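You operate a simulated robot arm through the tools that you are given. There is no shell and no other tool.

You run a simulated robot arm. Do the job below in one go: nothing can be reset, and whatever is moved stays where it is left.

## Task
Wind the slack cloth onto the roll to the card's pull, then lower the press roller.
Fine: free the crank lock to wind, and lock it again after; the drive stays locked off.

It is judged by the outcome, as a careful person would: the job done as asked, and still so three seconds after it is handed in. It fails if anything else is knocked over, pushed out of place, dropped, spilled or broken. Flat cloth is picked up by pressing the open fingertips on it (5 to 10 N) and closing them slowly along it; thin cloth reads only 2 to 8 mm in the jaws.

## Robot
A 7-joint arm with a fingered hand, fixed in place. Base frame: the origin is on the floor under the middle of its stand, x ahead of it, y to its left, z up. Units: m, degrees, N and s.
With the tool pointing down near the work surface it reaches from about 0.1 to 0.76 m from the base axis. Its first joint turns from -166.0 to 166.0 degrees. Payload 4.9 kg.
Tool frame: the origin (TCP) lies between the finger pads and is the grasp point; the fingertips stand 0.032 m ahead of it; z points along the fingers, y is the line along which they close. The gripper opens to 0.192 m; its body begins 0.089 m behind the TCP. The gripper is a hand of 3 fingers: y runs from the thumb to the fingers, the wrist lies at [0, 0, -0.267] in the tool frame.
Orientation is that of the tool frame in the base frame, as [roll, pitch, yaw] about the fixed x, y, z axes, in that order (R = Rz(yaw) Ry(pitch) Rx(roll)). With the fingers straight down and closing along the base's y, the tool's x points along the base's -x, its y along +y and its z along -z.

## Interface
- The arm moves only by the tool apply_moves. Its arguments are lists of equal length, an entry for each row: "linear": the shift along the tool's x, y, z in m, a list of three; "rotation": the turn, a rotation vector about the tool's x, y, z in degrees, a list of three. In form: {"linear": [[dx, dy, dz], ...], "rotation": [[wx, wy, wz], ...]}. A call has 1 to 20 rows; each row shifts and turns the commanded pose from where the row before left it, along the tool's axes as they then stand. A row lasts 0.2 s, in which the tool goes at most 0.05 m and 8.6 degrees; a call with a longer step from one row to the next is refused whole. Where a pose cannot be reached the arm comes as near as it can. A force on the tool above 40 N (or 10 N above the force at the start of the call, whichever is more), or a blocked arm, ends the call early, and 0.2 s more pass. In this call time passes only in rows, and 0.2 s behind the last. The reply holds the time, the measured pose of the TCP, the force on the tool along the base axes, the opening and the grip force, in the units named above and with some noise, with the torque about the TCP (base axes, N m) and any sound that the robot's microphone picked up.
- Cameras (640 x 400 px; columns grow to the right, rows downward): "scene" is fixed at [0.0507, -0.6489, 1.3163]; the picture's right is [0.82, -0.58, 0.00], its down [-0.16, -0.23, -0.96] and it looks along [0.55, 0.78, -0.28] (base axes); focal length 310 px, centre (320, 200). "wrist" rides on the gripper at [0.08, -0.046, -0.113] in the tool frame; the picture's right is [0.50, 0.87, 0.00], its down [-0.67, 0.39, -0.63] and it looks along [-0.55, 0.32, 0.78] (tool axes); focal length 226 px, centre (320, 200).
- get_image(camera): a new picture of that camera. No time passes.
- move_fingers(finger1, finger2, thumb_bend): sets how far each is bent, from 0 (flat) to 1 (curled in); at 0.3 the hand is open as for a grip, at 0.7 the pads meet at the TCP. One left out holds its place. A second passes; each finger stops where it meets its share of the squeeze, and holds until it gets a number again. It is the only way to open and close the hand. It gives what a move gives, with no picture; readings hold the bend of each and the force on the fingers (four entries, about 0 where the hand has none), thumb and palm.
- point_at(camera, pixels): for up to 12 pixels [column, row] of the newest picture of that camera ("zoom" is the newest enlarged one), the place [x, y, z] in the base frame of the surface seen there, good to about 0.002 m. No time passes.
- close_up(camera, box): a new picture of the part [left, top, right, bottom] of that camera's present view, enlarged. No time passes.
- close_job(): hands the job in; it is judged then, once.

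Unless the task says otherwise, let go and move clear before handing in.

The tools are called as a command line: name --argument value ..., lists and objects as JSON in quotes. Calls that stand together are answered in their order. apply_moves: Moves the arm, as the interface text tells. Its arguments: {"type":"object","properties":{"linear":{"type":"array"},"rotation":{"type":"array"}},"required":["linear","rotation"]} The other tools are called the same way: move_fingers (finger1, finger2, thumb_bend) moves the fingers one by one; get_image (camera) takes a picture; point_at (camera, pixels) gives the place of the surface under pixels of a picture; close_up (camera, box) takes an enlarged picture of a part of a camera's view; close_job () hands the job in.

At the start:

```text
time_s: 0.0
eef_pos: [0.4308, 0.2512, 1.2829]
ee_rot: [179.9, -0.1, -179.9]
force: [0.1, 0.5, 0.4]
moment: [-0.03, -0.04, 0.0]
gripper_width: 0.1918
gripper_force: 0.0
shape: jaw
bend: [0.3, 0.3, 0.3]
finger forces: [0.1, 0.0, 0.0, 0.0, 0.0, 0.1]
```

scene: 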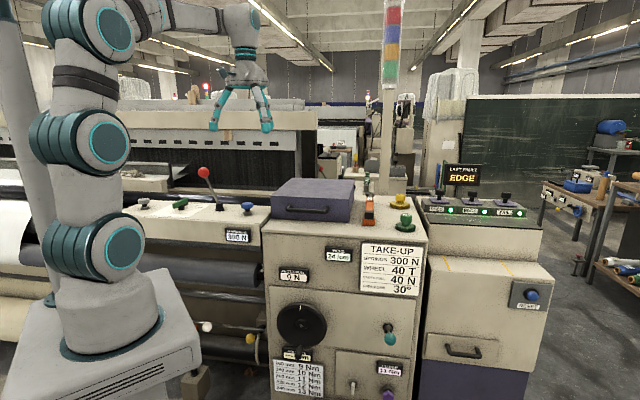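
wrist: 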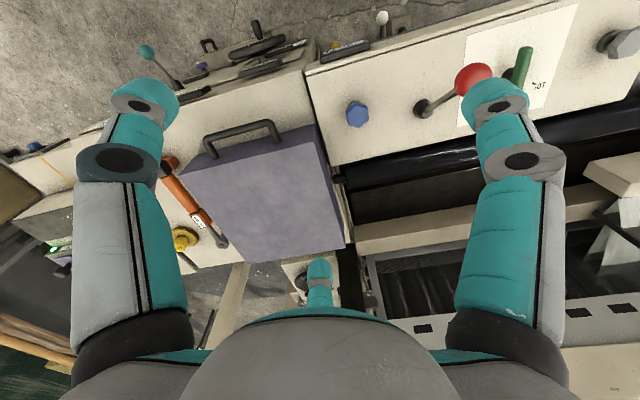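

The scene shows a take-up panel with a card (around px 390,268), a crank wheel (301,325) and several knobs. I'll zoom in on them to read the labels.

close_up --camera "scene" --box '[260, 230, 430, 336]'

close_up --camera "scene" --box '[260, 310, 430, 400]'

close_up --camera "scene" --box '[120, 150, 280, 250]'

close_up --camera "scene" --box '[350, 160, 550, 285]'

```text
3.76 times, centred on (345, 283) of scene
```

zoom: 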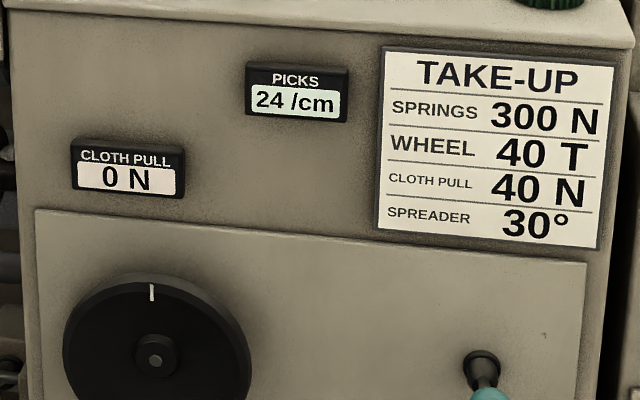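

```text
3.76 times, centred on (345, 355) of scene
```

zoom: 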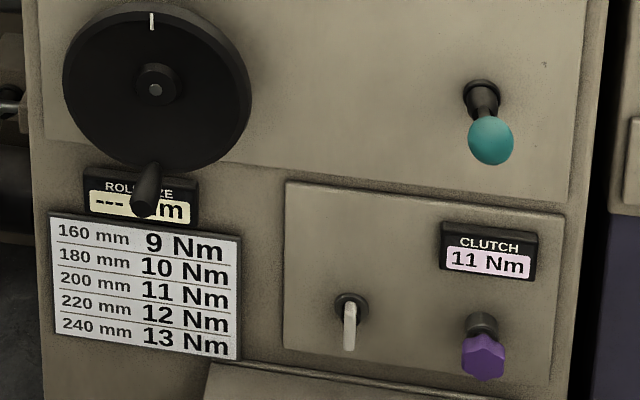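

```text
4.00 times, centred on (200, 200) of scene
```

zoom: 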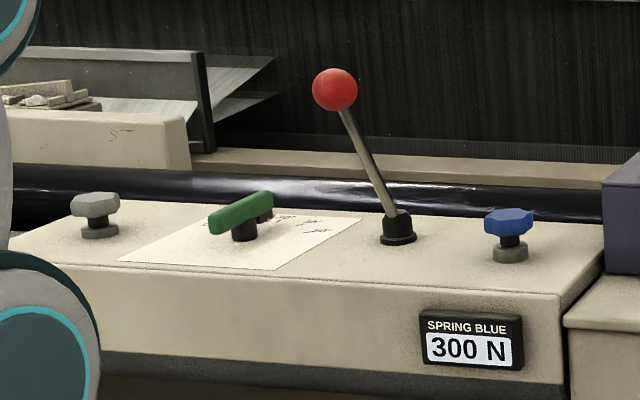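

```text
3.20 times, centred on (450, 222) of scene
```

zoom: 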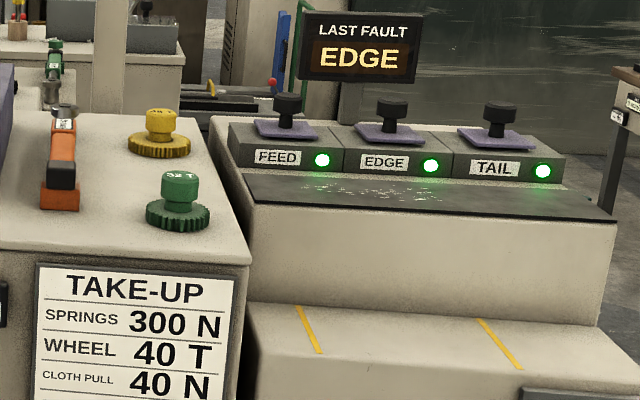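

The card reads CLOTH PULL 40 N and the display shows 0 N. I still need to work out which levers are the crank lock, press roller and drive, so I'll zoom in on the wrist view and the rest of the scene.

close_up --camera "wrist" --box '[120, 0, 320, 125]'

close_up --camera "wrist" --box '[320, 0, 640, 200]'

close_up --camera "wrist" --box '[140, 130, 300, 260]'

close_up --camera "scene" --box '[340, 170, 430, 240]'

close_up --camera "scene" --box '[180, 230, 300, 400]'

close_up --camera "scene" --box '[420, 250, 560, 400]'

```text
3.20 times, centred on (220, 62) of wrist
```

zoom: 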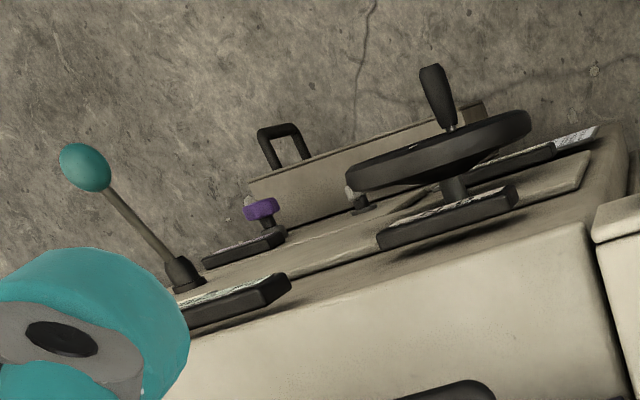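

```text
2.00 times, centred on (480, 100) of wrist
```

zoom: 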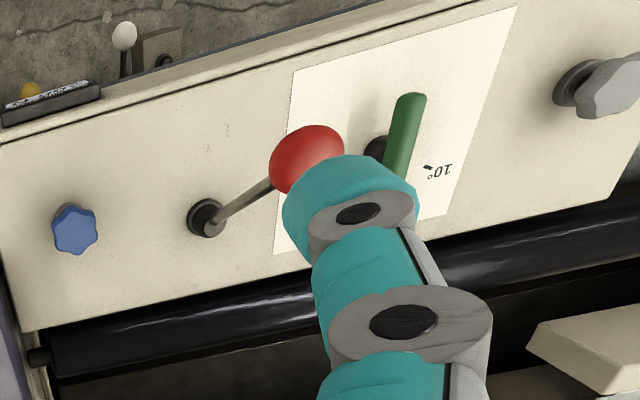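

```text
3.08 times, centred on (220, 195) of wrist
```

zoom: 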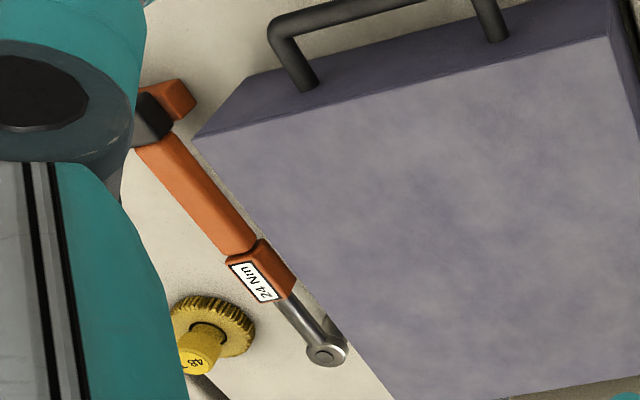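

```text
5.71 times, centred on (385, 205) of scene
```

zoom: 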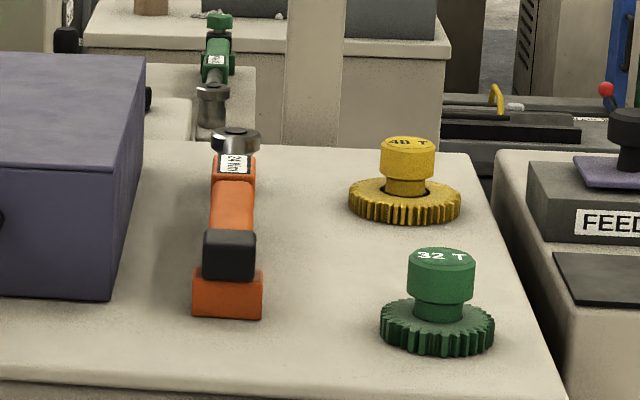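

```text
2.35 times, centred on (240, 315) of scene
```

zoom: 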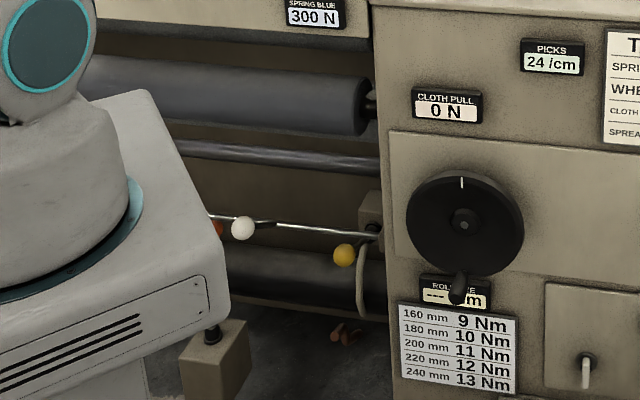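

```text
2.67 times, centred on (490, 325) of scene
```

zoom: 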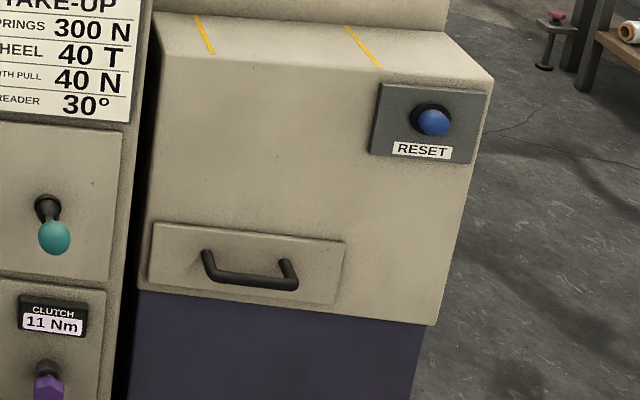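

I've spotted several candidate levers: the teal knob at (390,338), a white switch at (353,388), a white knob at (207,326), a yellow ball at (250,338) and the red lever at (203,172). Next I'll get their 3D positions.

point_at --camera "scene" --pixels '[[301, 325], [296, 362], [301, 309], [390, 339], [384, 328], [352, 390], [388, 396], [207, 327], [250, 338], [203, 172], [248, 208], [300, 277]]'

point_at --camera "wrist" --pixels '[[382, 18], [146, 52], [255, 28], [472, 78], [422, 108], [357, 113], [525, 60], [600, 40], [200, 68], [232, 62], [330, 25], [345, 48]]'

close_up --camera "scene" --box '[190, 290, 300, 400]'

close_up --camera "wrist" --box '[300, 0, 440, 90]'

```text
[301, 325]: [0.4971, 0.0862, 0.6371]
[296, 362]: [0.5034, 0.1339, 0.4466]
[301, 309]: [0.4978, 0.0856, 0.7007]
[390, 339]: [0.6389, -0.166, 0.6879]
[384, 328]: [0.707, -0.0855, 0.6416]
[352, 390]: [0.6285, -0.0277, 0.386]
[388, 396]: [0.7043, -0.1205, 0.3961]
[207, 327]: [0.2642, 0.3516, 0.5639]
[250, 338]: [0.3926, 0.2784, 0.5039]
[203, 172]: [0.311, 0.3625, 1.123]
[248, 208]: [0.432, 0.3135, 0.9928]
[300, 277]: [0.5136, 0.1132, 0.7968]
```

```text
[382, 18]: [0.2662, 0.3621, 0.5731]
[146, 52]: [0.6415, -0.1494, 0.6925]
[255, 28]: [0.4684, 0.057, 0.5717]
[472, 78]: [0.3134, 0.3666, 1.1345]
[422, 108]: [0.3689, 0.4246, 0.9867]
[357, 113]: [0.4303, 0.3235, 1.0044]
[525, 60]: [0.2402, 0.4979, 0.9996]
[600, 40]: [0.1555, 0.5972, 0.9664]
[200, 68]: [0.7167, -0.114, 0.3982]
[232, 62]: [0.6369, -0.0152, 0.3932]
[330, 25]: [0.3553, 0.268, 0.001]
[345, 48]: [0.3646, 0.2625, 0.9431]
```

```text
3.64 times, centred on (245, 345) of scene
```

zoom: 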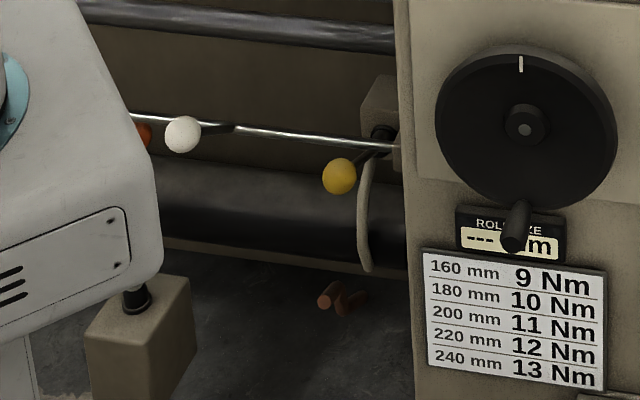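

```text
4.44 times, centred on (370, 45) of wrist
```

zoom: 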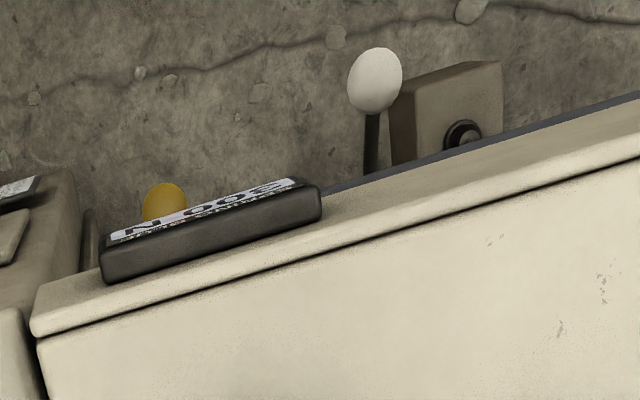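

The machine front faces diagonally toward the robot, and the white knob (207,327) and yellow ball (250,338) sit under the beam. Before planning moves I'll map the robot stand and the crank handle.

point_at --camera "scene" --pixels '[[165, 270], [200, 340], [190, 350], [20, 385], [100, 345], [60, 305], [150, 385], [298, 352], [298, 357], [299, 345], [275, 322], [327, 322]]'

point_at --camera "wrist" --pixels '[[254, 22], [257, 30], [261, 38], [230, 55], [284, 42], [260, 60], [263, 48], [160, 70], [176, 88], [206, 45], [232, 38], [190, 150]]'

close_up --camera "scene" --box '[0, 180, 240, 330]'

```text
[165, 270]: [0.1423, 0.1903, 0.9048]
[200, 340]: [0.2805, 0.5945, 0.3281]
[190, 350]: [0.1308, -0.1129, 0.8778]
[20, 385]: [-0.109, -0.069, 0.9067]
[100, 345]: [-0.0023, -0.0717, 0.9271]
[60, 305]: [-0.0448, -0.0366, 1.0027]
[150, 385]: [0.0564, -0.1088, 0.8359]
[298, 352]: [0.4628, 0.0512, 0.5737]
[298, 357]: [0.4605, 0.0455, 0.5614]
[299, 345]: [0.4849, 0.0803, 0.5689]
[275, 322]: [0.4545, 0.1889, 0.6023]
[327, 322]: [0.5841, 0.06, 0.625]
```

```text
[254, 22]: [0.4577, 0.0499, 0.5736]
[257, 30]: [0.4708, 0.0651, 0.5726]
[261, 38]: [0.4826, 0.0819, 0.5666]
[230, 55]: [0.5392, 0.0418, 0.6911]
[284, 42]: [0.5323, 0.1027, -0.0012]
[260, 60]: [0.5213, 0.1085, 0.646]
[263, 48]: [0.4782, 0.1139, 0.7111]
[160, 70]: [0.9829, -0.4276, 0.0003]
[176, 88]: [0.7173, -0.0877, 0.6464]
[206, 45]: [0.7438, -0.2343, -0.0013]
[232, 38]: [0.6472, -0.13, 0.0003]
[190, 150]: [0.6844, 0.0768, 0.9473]
```

```text
2.67 times, centred on (120, 255) of scene
```

zoom: 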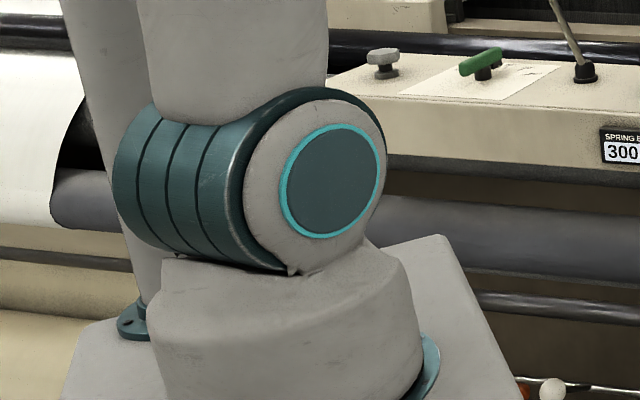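

The crank handle runs from about (0.483,0.082,0.567) to (0.458,0.050,0.573), and the stand top is near z 0.9. I'll move the hand to in front of the panel, staying high, and tilt it so the wrist camera sees the controls.

apply_moves --linear '[[0.0125, -0.03375, 0.01], [0.0125, -0.03375, 0.01], [0.0125, -0.03375, 0.01], [0.0125, -0.03375, 0.01], [0.0125, -0.03375, 0.01], [0.0125, -0.03375, 0.01], [0.0125, -0.03375, 0.01], [0.0125, -0.03375, 0.01], [0, 0, 0], [0, 0, 0], [0, 0, 0], [0, 0, 0], [0, 0, 0], [0, 0, 0], [0, 0, 0], [0, 0, 0], [0, 0, 0], [0, 0, 0], [0, 0, 0], [0, 0, 0]]' --rotation '[[0, 0, 0], [0, 0, 0], [0, 0, 0], [0, 0, 0], [0, 0, 0], [0, 0, 0], [0, 0, 0], [0, 0, 0], [0, 0, 7.5], [0, 0, 7.5], [0, 0, 7.5], [0, 0, 7.5], [0, 0, 7.5], [0, 0, 7.5], [-7.5, 0, 0], [-7.5, 0, 0], [-7.5, 0, 0], [-7.5, 0, 0], [-7.5, 0, 0], [-7.5, 0, 0]]'

get_image --camera "wrist"

get_image --camera "scene"

```text
time_s: 4.2
eef_pos: [0.3309, -0.0216, 1.2035]
ee_rot: [134.9, 0.0, 135.0]
force: [0.3, -0.2, 1.0]
moment: [-0.01, -0.04, -0.04]
gripper_width: 0.1919
gripper_force: 0.1
shape: jaw
bend: [0.3, 0.3, 0.3]
finger forces: [0.0, 0.0, 0.1, 0.1, 0.0, 0.0]
```

```text
taken
```

wrist: 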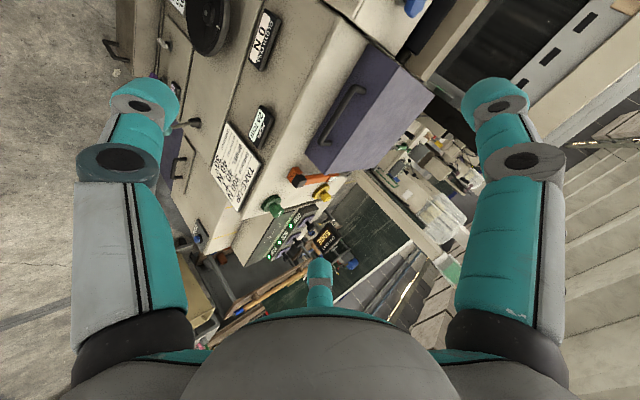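

```text
taken
```

scene: 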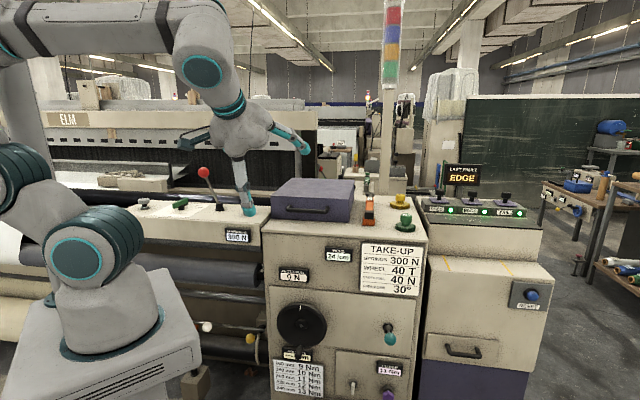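

Motion works as planned and the wrist view now shows the right-hand panel from above. Next I'll lower the hand and yaw it left to look under the beam at the white, yellow and orange levers.

apply_moves --linear '[[-0.0125, -0.0177, 0.0177], [-0.0125, -0.0177, 0.0177], [-0.0125, -0.0177, 0.0177], [-0.0125, -0.0177, 0.0177], [-0.0125, -0.0177, 0.0177], [-0.0125, -0.0177, 0.0177], [-0.0125, -0.0177, 0.0177], [-0.0125, -0.0177, 0.0177], [0, 0, 0], [0, 0, 0], [0, 0, 0], [0, 0, 0], [0, 0, 0], [0, 0, 0], [0, 0, 0], [0, 0, 0], [0, 0, 0]]' --rotation '[[0, 0, 0], [0, 0, 0], [0, 0, 0], [0, 0, 0], [0, 0, 0], [0, 0, 0], [0, 0, 0], [0, 0, 0], [0, 6, -6], [0, 6, -6], [0, 6, -6], [0, 6, -6], [0, 6, -6], [0, 6, -6], [0, 6, -6], [0, 6, -6], [0, 6, -6]]'

get_image --camera "wrist"

get_image --camera "scene"

```text
time_s: 7.8
eef_pos: [0.4024, -0.0906, 1.0022]
ee_rot: [134.8, 0.1, -148.5]
force: [-0.6, -0.5, 1.1]
moment: [-0.01, -0.02, 0.01]
gripper_width: 0.1918
gripper_force: 0.1
shape: jaw
bend: [0.3, 0.3, 0.3]
finger forces: [0.1, 0.0, 0.0, 0.0, 0.0, 0.0]
```

```text
taken
```

wrist: 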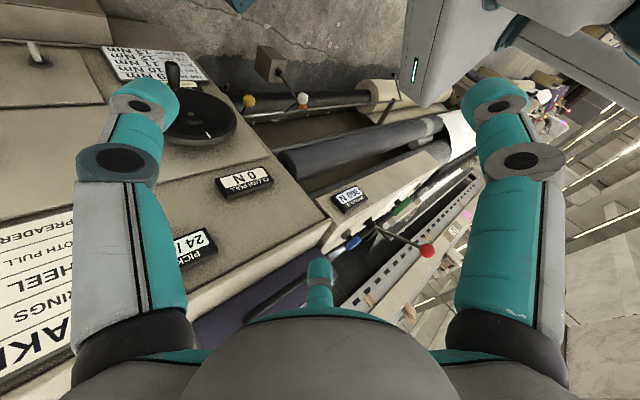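

```text
taken
```

scene: 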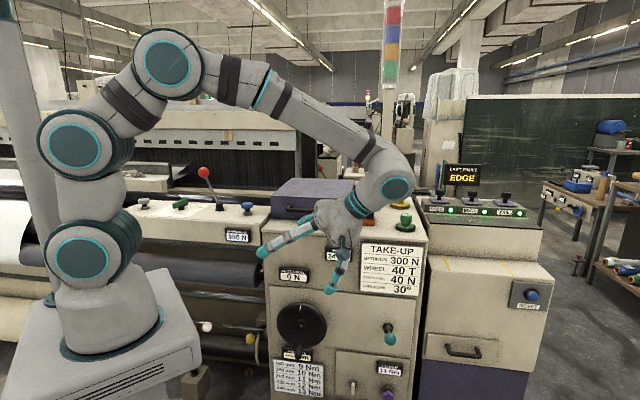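

The wrist view now shows the white and yellow balls, a roller shaft and another lever beyond them (around 395,95). I'll zoom in there.

close_up --camera "wrist" --box '[220, 30, 460, 180]'

close_up --camera "wrist" --box '[100, 40, 320, 178]'

close_up --camera "wrist" --box '[300, 150, 480, 262]'

point_at --camera "wrist" --pixels '[[302, 99], [249, 101], [270, 62], [282, 78], [395, 97], [380, 118], [380, 90], [360, 98], [310, 105], [420, 80], [365, 150], [440, 165]]'

```text
2.67 times, centred on (340, 105) of wrist
```

zoom: 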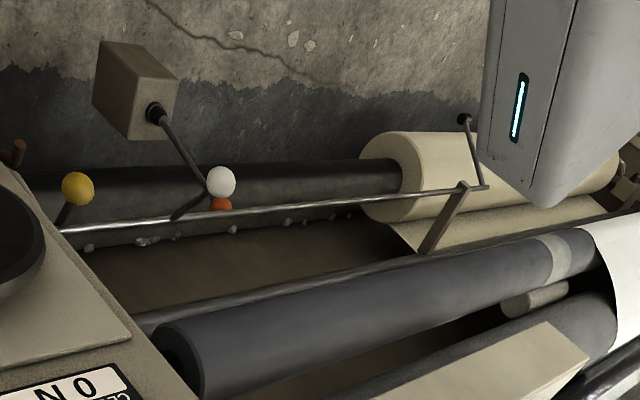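

```text
2.90 times, centred on (210, 109) of wrist
```

zoom: 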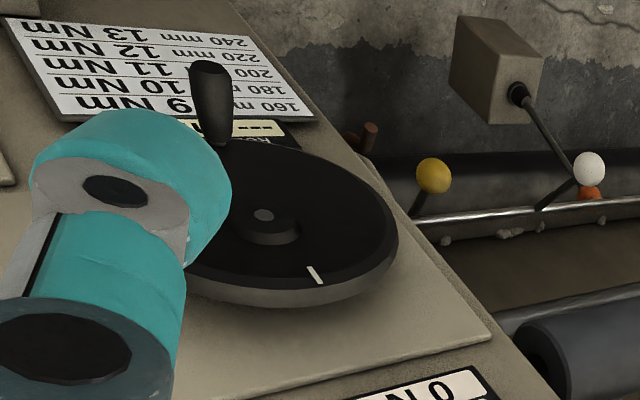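

```text
3.56 times, centred on (390, 206) of wrist
```

zoom: 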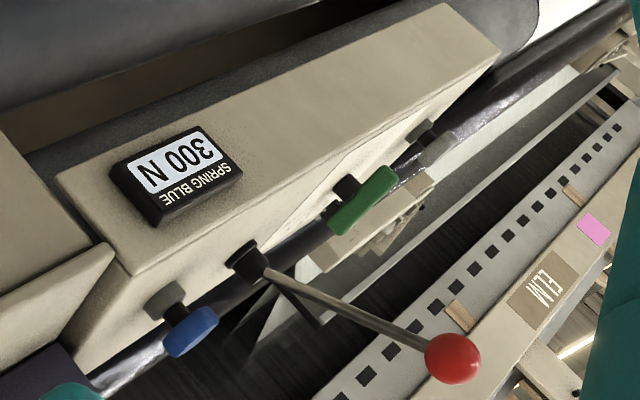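

```text
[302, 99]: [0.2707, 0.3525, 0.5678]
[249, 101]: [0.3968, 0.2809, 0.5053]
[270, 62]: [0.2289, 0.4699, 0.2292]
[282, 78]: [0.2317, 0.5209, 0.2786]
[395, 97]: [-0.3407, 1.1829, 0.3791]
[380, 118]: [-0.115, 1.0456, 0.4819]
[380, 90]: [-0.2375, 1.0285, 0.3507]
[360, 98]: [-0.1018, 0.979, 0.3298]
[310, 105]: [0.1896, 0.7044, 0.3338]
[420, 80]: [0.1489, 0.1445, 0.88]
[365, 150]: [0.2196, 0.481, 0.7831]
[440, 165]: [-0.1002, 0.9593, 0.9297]
```

The zoom shows the cloth roll, a polished rod with a white-ball lever and a yellow-ball lever, and an orange knob on a lever from a floor box. I'll move closer and lower for a clear view.

apply_moves --linear '[[-0.001, -0.0098, 0.0256], [-0.001, -0.0098, 0.0256], [-0.001, -0.0098, 0.0256], [-0.001, -0.0098, 0.0256], [-0.001, -0.0098, 0.0256], [-0.001, -0.0098, 0.0256], [-0.001, -0.0098, 0.0256], [-0.001, -0.0098, 0.0256], [-0.001, -0.0098, 0.0256]]' --rotation '[[0, 0, 0], [0, 0, 0], [0, 0, 0], [0, 0, 0], [0, 0, 0], [0, 0, 0], [0, 0, 0], [0, 0, 0], [0, 0, 0]]'

get_image --camera "wrist"

close_up --camera "wrist" --box '[190, 20, 460, 190]'

close_up --camera "wrist" --box '[180, 0, 480, 100]'

```text
time_s: 9.8
eef_pos: [0.3565, 0.0007, 0.7771]
ee_rot: [135.0, 0.1, -148.6]
force: [0.9, 0.9, 0.2]
moment: [-0.01, 0.0, 0.02]
gripper_width: 0.1919
gripper_force: 0.0
shape: jaw
bend: [0.3, 0.3, 0.3]
finger forces: [0.0, 0.1, 0.0, 0.0, 0.0, 0.0]
```

```text
taken
```

wrist: 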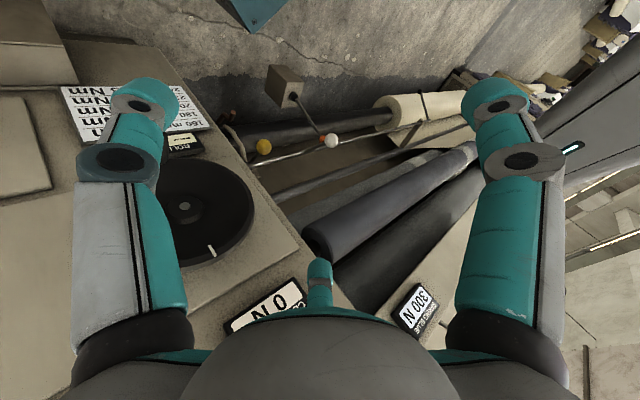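

```text
2.35 times, centred on (325, 105) of wrist
```

zoom: 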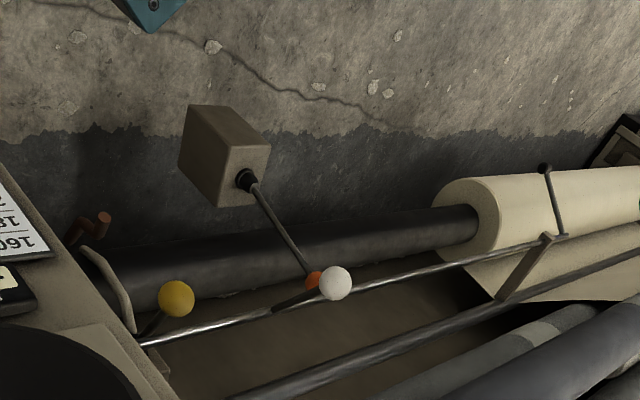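

```text
2.13 times, centred on (330, 50) of wrist
```

zoom: 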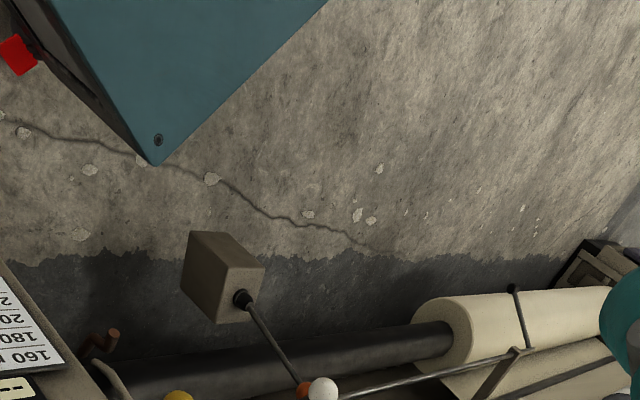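

The view is clearer: the orange knob sits on a lever from the floor box, and the white and yellow balls are on levers by the polished rod. I'll move a bit closer to see how they connect.

apply_moves --linear '[[0, 0.02, 0.02], [0, 0.02, 0.02], [0, 0.02, 0.02], [0, 0.02, 0.02]]' --rotation '[[0, 0, 0], [0, 0, 0], [0, 0, 0], [0, 0, 0]]'

get_image --camera "wrist"

close_up --camera "wrist" --box '[180, 20, 340, 120]'

close_up --camera "wrist" --box '[320, 20, 480, 120]'

close_up --camera "wrist" --box '[180, 0, 320, 60]'

```text
time_s: 10.8
eef_pos: [0.2965, 0.0966, 0.7777]
ee_rot: [134.9, 0.0, -148.6]
force: [-0.1, 0.5, 0.2]
moment: [-0.04, 0.0, 0.0]
gripper_width: 0.1916
gripper_force: 0.1
shape: jaw
bend: [0.3, 0.3, 0.3]
finger forces: [0.1, 0.0, 0.1, 0.0, 0.0, 0.0]
```

```text
taken
```

wrist: 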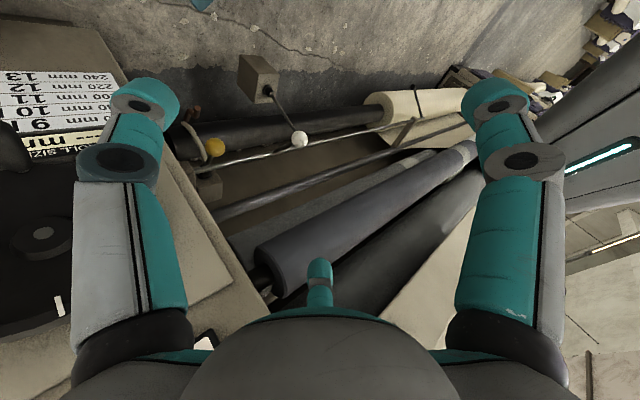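

```text
4.00 times, centred on (260, 70) of wrist
```

zoom: 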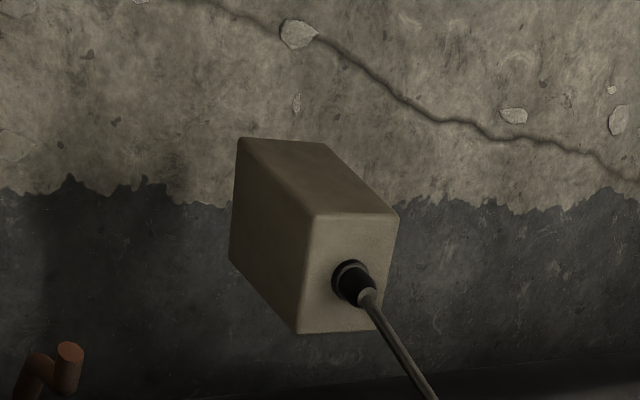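

```text
4.00 times, centred on (400, 70) of wrist
```

zoom: 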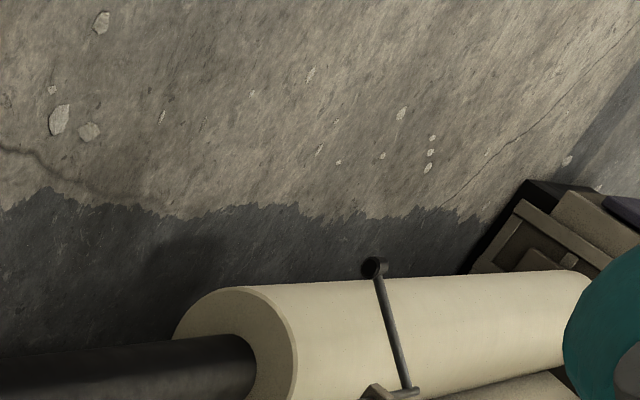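

```text
4.57 times, centred on (250, 30) of wrist
```

zoom: 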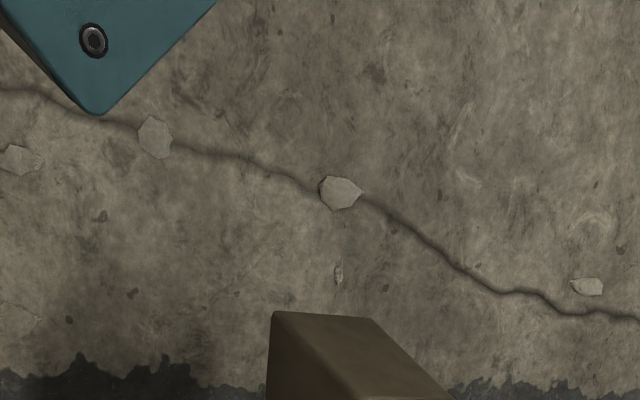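

The box lever, balls and polished rod are visible around (210,147), (300,139) and (260,75). I'll zoom in on each to see which parts they move.

close_up --camera "wrist" --box '[160, 90, 320, 190]'

close_up --camera "wrist" --box '[340, 70, 480, 160]'

close_up --camera "wrist" --box '[240, 80, 400, 180]'

point_at --camera "wrist" --pixels '[[300, 139], [213, 147], [190, 135], [195, 118], [268, 91], [282, 110], [290, 149], [215, 165], [350, 135], [413, 118], [420, 95], [395, 135]]'

```text
4.00 times, centred on (240, 140) of wrist
```

zoom: 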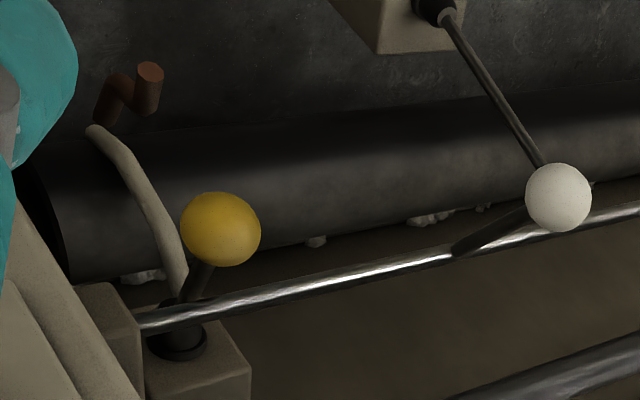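

```text
4.44 times, centred on (410, 115) of wrist
```

zoom: 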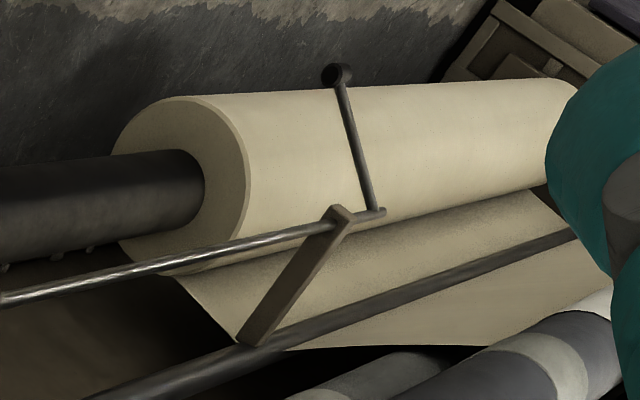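

```text
4.00 times, centred on (320, 130) of wrist
```

zoom: 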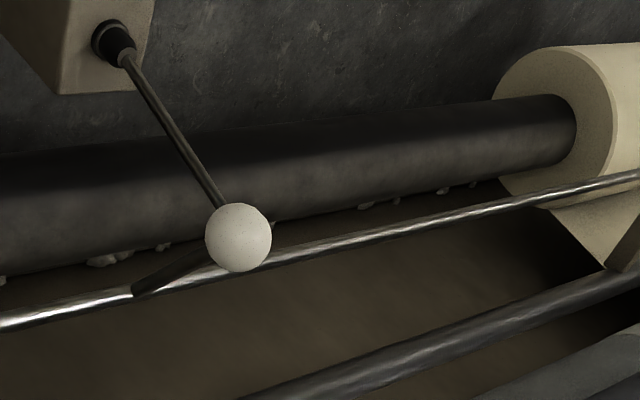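

```text
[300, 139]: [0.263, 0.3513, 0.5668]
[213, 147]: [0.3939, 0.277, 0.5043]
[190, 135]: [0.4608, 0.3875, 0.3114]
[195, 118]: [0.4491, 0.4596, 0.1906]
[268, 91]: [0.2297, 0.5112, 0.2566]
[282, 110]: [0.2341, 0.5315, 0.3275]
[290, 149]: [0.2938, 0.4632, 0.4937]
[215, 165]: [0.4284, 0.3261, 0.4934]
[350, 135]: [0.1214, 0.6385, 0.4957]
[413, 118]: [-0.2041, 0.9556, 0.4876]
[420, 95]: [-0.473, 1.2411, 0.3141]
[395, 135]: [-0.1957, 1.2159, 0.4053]
```

The rod with the white lever carries a feeler arm at the roll, which fits the ROLL SIZE display, and the yellow one looks like a roll latch. I'll go back and look at the front panel up close from the left to see the teal lever and white switch.

apply_moves --linear '[[0, -0.02, -0.02], [0, -0.02, -0.02], [0, -0.02, -0.02], [0, -0.02, -0.02], [0, 0, 0], [0, 0, 0], [0, 0, 0], [0, 0, 0], [0, 0, 0], [0, 0, 0], [0, 0, 0], [0, 0, 0], [0, 0, 0]]' --rotation '[[0, 0, 0], [0, 0, 0], [0, 0, 0], [0, 0, 0], [0, -6, 6], [0, -6, 6], [0, -6, 6], [0, -6, 6], [0, -6, 6], [0, -6, 6], [0, -6, 6], [0, -6, 6], [0, -6, 6]]'

get_image --camera "wrist"

close_up --camera "wrist" --box '[120, 0, 360, 150]'

close_up --camera "wrist" --box '[180, 100, 400, 240]'

```text
time_s: 13.6
eef_pos: [0.3569, 0.0003, 0.7775]
ee_rot: [134.9, 0.1, 134.9]
force: [0.5, -0.1, 0.4]
moment: [-0.02, 0.0, 0.0]
gripper_width: 0.1918
gripper_force: 0.1
shape: jaw
bend: [0.3, 0.3, 0.3]
finger forces: [0.1, 0.0, 0.0, 0.0, 0.0, 0.0]
```

```text
taken
```

wrist: 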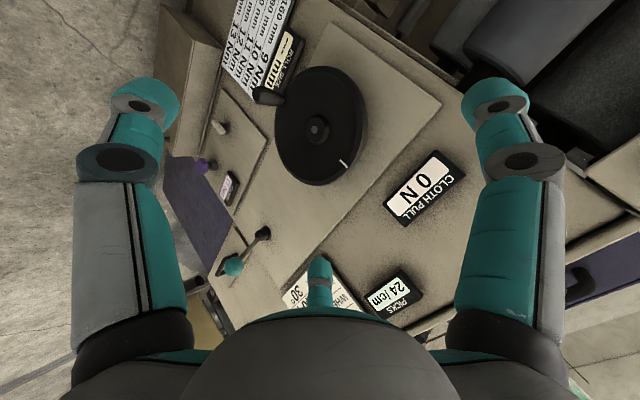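

```text
2.67 times, centred on (240, 75) of wrist
```

zoom: 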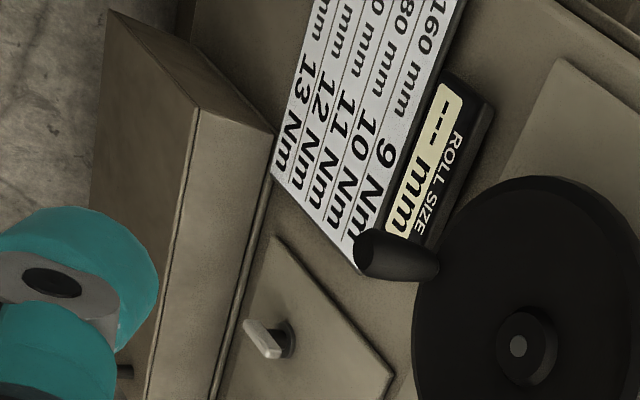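

```text
2.86 times, centred on (290, 170) of wrist
```

zoom: 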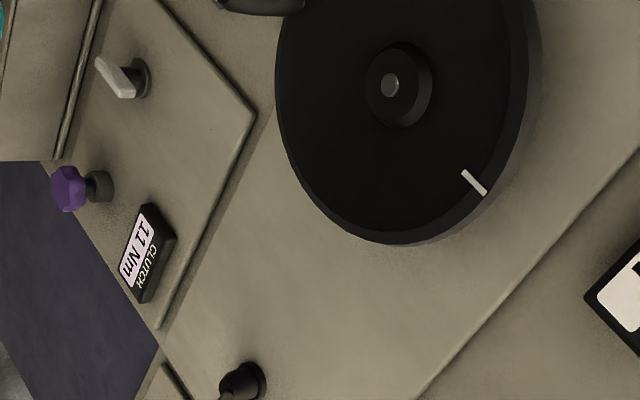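

No label names the teal lever, but it shares the mounting plate with the crank wheel, while the white switch shares the CLUTCH plate. I'll check the orange lever and the red lever once more from the scene camera.

close_up --camera "scene" --box '[180, 305, 270, 361]'

close_up --camera "scene" --box '[160, 155, 280, 250]'

close_up --camera "scene" --box '[330, 300, 430, 400]'

get_image --camera "scene"

```text
7.11 times, centred on (225, 333) of scene
```

zoom: 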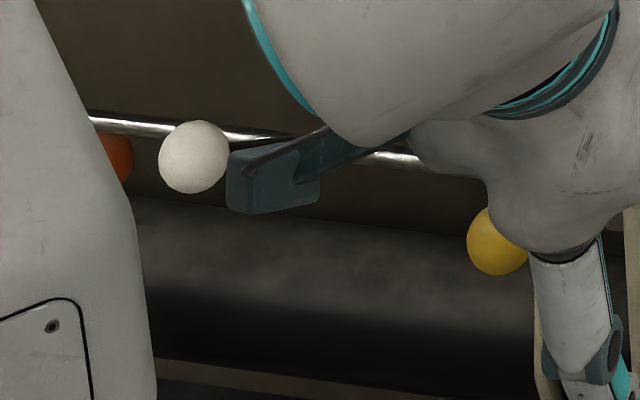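

```text
4.21 times, centred on (220, 202) of scene
```

zoom: 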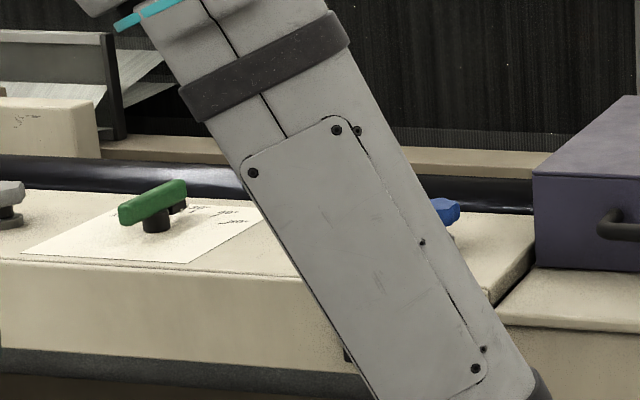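

```text
4.00 times, centred on (380, 350) of scene
```

zoom: 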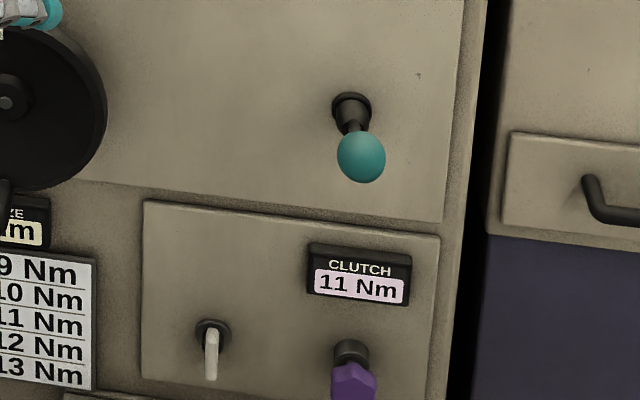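

```text
taken
```

scene: 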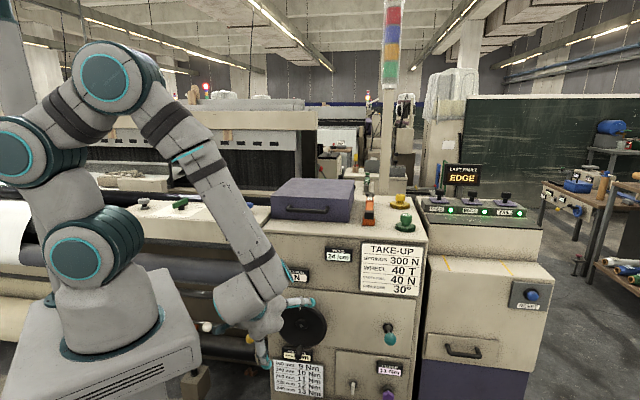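

The orange knob (195,327 in the first picture) is the only lever whose purpose I can't place, and it may be the drive lock. I'll look at it from above before touching anything, so I'm raising the hand and turning it to face the gap behind the stand.

apply_moves --linear '[[0, 0.0265, -0.0265], [0, 0.0265, -0.0265], [0, 0.0265, -0.0265], [0, 0.0265, -0.0265], [0, 0.0265, -0.0265], [0, 0.0265, -0.0265], [0, 0.0265, -0.0265], [0, 0.0265, -0.0265], [0, 0, 0], [0, 0, 0], [0, 0, 0], [0, 0, 0], [0, 0, 0], [0, 0, 0]]' --rotation '[[0, 0, 0], [0, 0, 0], [0, 0, 0], [0, 0, 0], [0, 0, 0], [0, 0, 0], [0, 0, 0], [0, 0, 0], [7.5, 0, 0], [7.5, 0, 0], [7.5, 0, 0], [7.5, 0, 0], [7.5, 0, 0], [7.5, 0, 0]]'

apply_moves --linear '[[0, 0, 0], [0, 0, 0], [0, 0, 0], [0, 0, 0], [0, 0, 0], [0, 0, 0], [0, 0, 0], [0, 0, 0], [0, 0, 0]]' --rotation '[[0, 0, -8.333], [0, 0, -8.333], [0, 0, -8.333], [0, 0, -8.333], [0, 0, -8.333], [0, 0, -8.333], [0, 0, -8.333], [0, 0, -8.333], [0, 0, -8.333]]'

get_image --camera "wrist"

```text
time_s: 16.6
eef_pos: [0.3563, 0.0005, 1.076]
ee_rot: [180.0, 0.0, 135.0]
force: [-0.7, 0.3, -0.2]
moment: [-0.01, -0.01, 0.01]
gripper_width: 0.1916
gripper_force: 0.0
shape: jaw
bend: [0.3, 0.3, 0.3]
finger forces: [0.0, 0.0, 0.0, 0.0, 0.0, 0.1]
```

```text
time_s: 18.6
eef_pos: [0.3579, 0.0011, 1.0779]
ee_rot: [180.0, 0.1, -149.8]
force: [0.4, -0.3, 0.5]
moment: [0.02, -0.01, -0.03]
gripper_width: 0.1917
gripper_force: 0.1
shape: jaw
bend: [0.3, 0.3, 0.3]
finger forces: [0.1, 0.1, 0.0, 0.0, 0.0, 0.0]
```

```text
taken
```

wrist: 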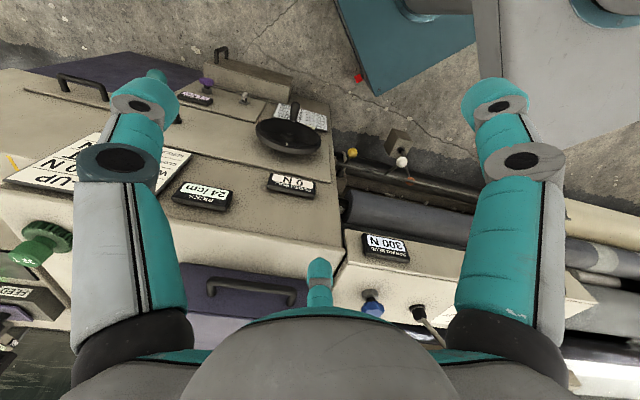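

A red item shows on the floor at (358,77), next to the stand's base plate. I'll zoom in on it and then move left for the orange lever.

close_up --camera "wrist" --box '[320, 50, 400, 100]'

point_at --camera "wrist" --pixels '[[358, 77], [402, 162], [352, 152], [395, 140], [370, 160]]'

close_up --camera "wrist" --box '[330, 110, 480, 204]'

```text
8.00 times, centred on (360, 75) of wrist
```

zoom: 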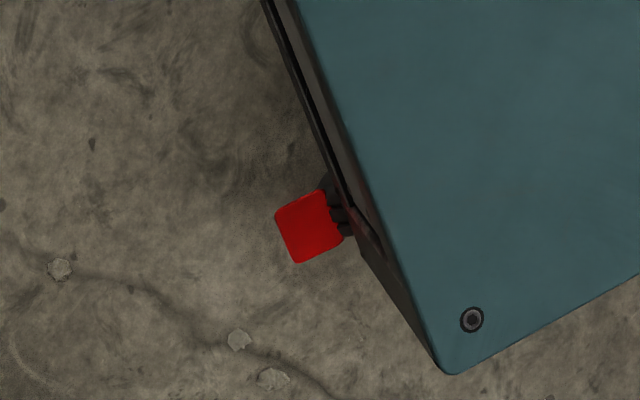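

```text
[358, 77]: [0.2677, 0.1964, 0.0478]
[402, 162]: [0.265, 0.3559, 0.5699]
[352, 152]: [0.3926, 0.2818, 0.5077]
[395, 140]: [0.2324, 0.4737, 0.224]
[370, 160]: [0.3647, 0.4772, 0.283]
```

```text
4.26 times, centred on (405, 157) of wrist
```

zoom: 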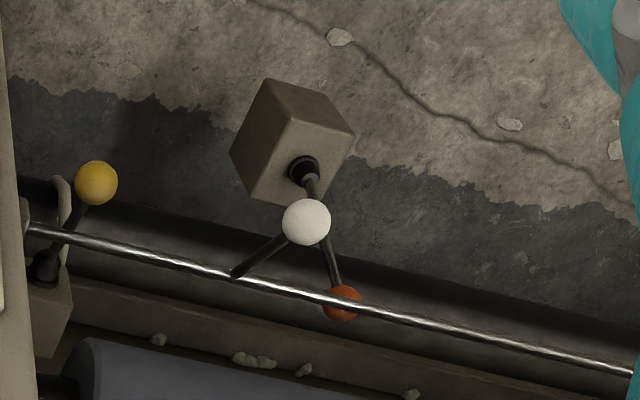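

The orange lever sits on a floor pedestal behind the rod. The red item is just the stand's foot pedal. The teal lever on the crank's own plate is the best fit for the crank lock, so I'll move the hand out in front of it, pointing horizontally at the machine.

apply_moves --linear '[[0, 0, 0], [0, 0, 0], [0, 0, 0], [0, 0, 0], [0, 0, 0], [0, 0, 0], [0, 0, 0], [0, 0, 0], [0, 0, 0], [-0.039, -0.00675, 0], [-0.039, -0.00675, 0], [-0.039, -0.00675, 0], [-0.039, -0.00675, 0], [-0.039, -0.00675, 0], [-0.039, -0.00675, 0], [-0.039, -0.00675, 0], [-0.039, -0.00675, 0]]' --rotation '[[0, 0, 8.333], [0, 0, 8.333], [0, 0, 8.333], [0, 0, 8.333], [0, 0, 8.333], [0, 0, 8.333], [0, 0, 8.333], [0, 0, 8.333], [0, 0, 8.333], [0, 0, 0], [0, 0, 0], [0, 0, 0], [0, 0, 0], [0, 0, 0], [0, 0, 0], [0, 0, 0], [0, 0, 0]]'

apply_moves --linear '[[0, 0, 0], [0, 0, 0], [0, 0, 0], [0, 0, 0], [0, 0, 0], [0, 0, 0], [0, 0, 0], [0, 0, 0], [0, 0, 0], [0, 0, 0], [0, 0, 0]]' --rotation '[[-8.182, 0, 0], [-8.182, 0, 0], [-8.182, 0, 0], [-8.182, 0, 0], [-8.182, 0, 0], [-8.182, 0, 0], [-8.182, 0, 0], [-8.182, 0, 0], [-8.182, 0, 0], [-8.182, 0, 0], [-8.182, 0, 0]]'

get_image --camera "scene"

get_image --camera "wrist"

```text
time_s: 22.2
eef_pos: [0.5391, -0.2598, 1.0786]
ee_rot: [179.9, 0.0, 135.0]
force: [0.4, 0.0, 0.4]
moment: [-0.01, -0.01, -0.01]
gripper_width: 0.1919
gripper_force: 0.0
shape: jaw
bend: [0.3, 0.3, 0.3]
finger forces: [0.0, 0.0, 0.0, 0.1, 0.0, 0.0]
```

```text
time_s: 24.6
eef_pos: [0.5405, -0.2586, 1.077]
ee_rot: [89.8, 0.1, 135.0]
force: [0.0, -0.5, -0.1]
moment: [-0.01, 0.02, 0.03]
gripper_width: 0.1919
gripper_force: 0.0
shape: jaw
bend: [0.3, 0.3, 0.3]
finger forces: [0.0, 0.1, 0.0, 0.0, 0.1, 0.1]
```

```text
taken
```

scene: 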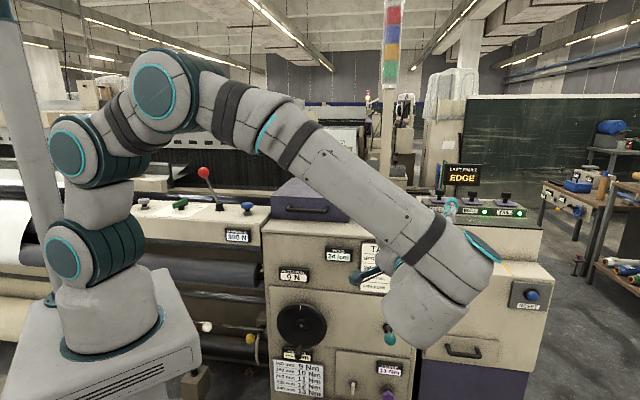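

```text
taken
```

wrist: 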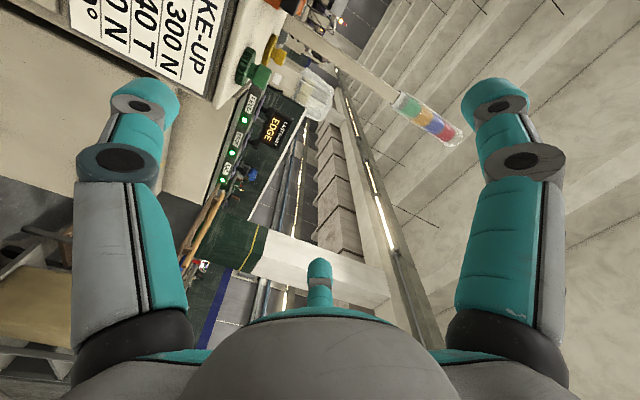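

The horizontal pose is reached cleanly. I'll lower to the teal knob's height.

apply_moves --linear '[[0, -0.0387, 0], [0, -0.0387, 0], [0, -0.0387, 0], [0, -0.0387, 0], [0, -0.0387, 0], [0, -0.0387, 0], [0, -0.0387, 0], [0, -0.0387, 0], [0, -0.0387, 0], [0, -0.0387, 0]]' --rotation '[[0, 0, 0], [0, 0, 0], [0, 0, 0], [0, 0, 0], [0, 0, 0], [0, 0, 0], [0, 0, 0], [0, 0, 0], [0, 0, 0], [0, 0, 0]]'

get_image --camera "wrist"

get_image --camera "scene"

```text
time_s: 26.8
eef_pos: [0.5392, -0.2594, 0.688]
ee_rot: [89.9, 0.1, 135.1]
force: [0.6, -0.1, 0.6]
moment: [-0.05, 0.0, 0.0]
gripper_width: 0.192
gripper_force: 0.0
shape: jaw
bend: [0.3, 0.3, 0.3]
finger forces: [0.0, 0.0, 0.1, 0.0, 0.0, 0.0]
```

```text
taken
```

wrist: 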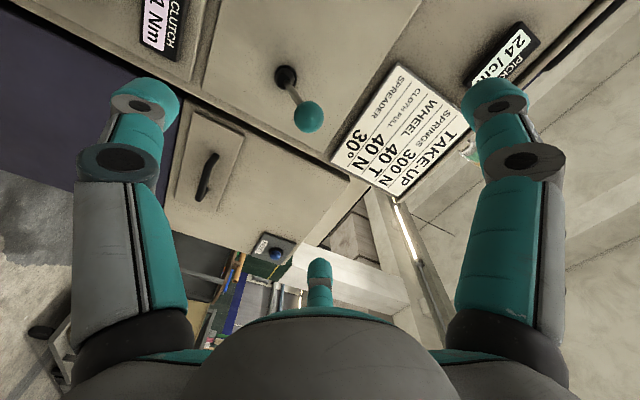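

```text
taken
```

scene: 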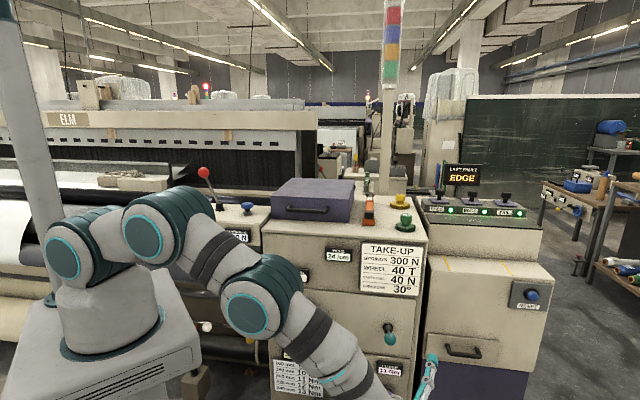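

point_at --camera "wrist" --pixels '[[309, 117], [303, 110], [315, 124], [285, 75], [287, 80], [295, 95]]'

close_up --camera "wrist" --box '[230, 30, 390, 170]'

```text
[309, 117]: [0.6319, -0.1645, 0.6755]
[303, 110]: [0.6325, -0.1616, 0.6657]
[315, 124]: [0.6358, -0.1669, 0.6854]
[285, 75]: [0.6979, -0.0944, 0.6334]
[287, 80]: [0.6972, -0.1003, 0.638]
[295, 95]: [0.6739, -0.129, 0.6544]
```

```text
2.86 times, centred on (310, 100) of wrist
```

zoom: 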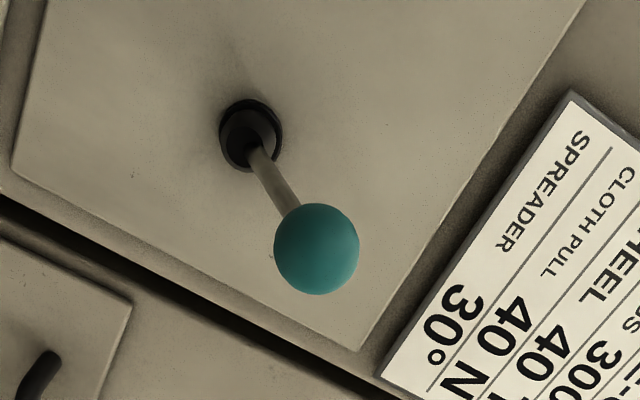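

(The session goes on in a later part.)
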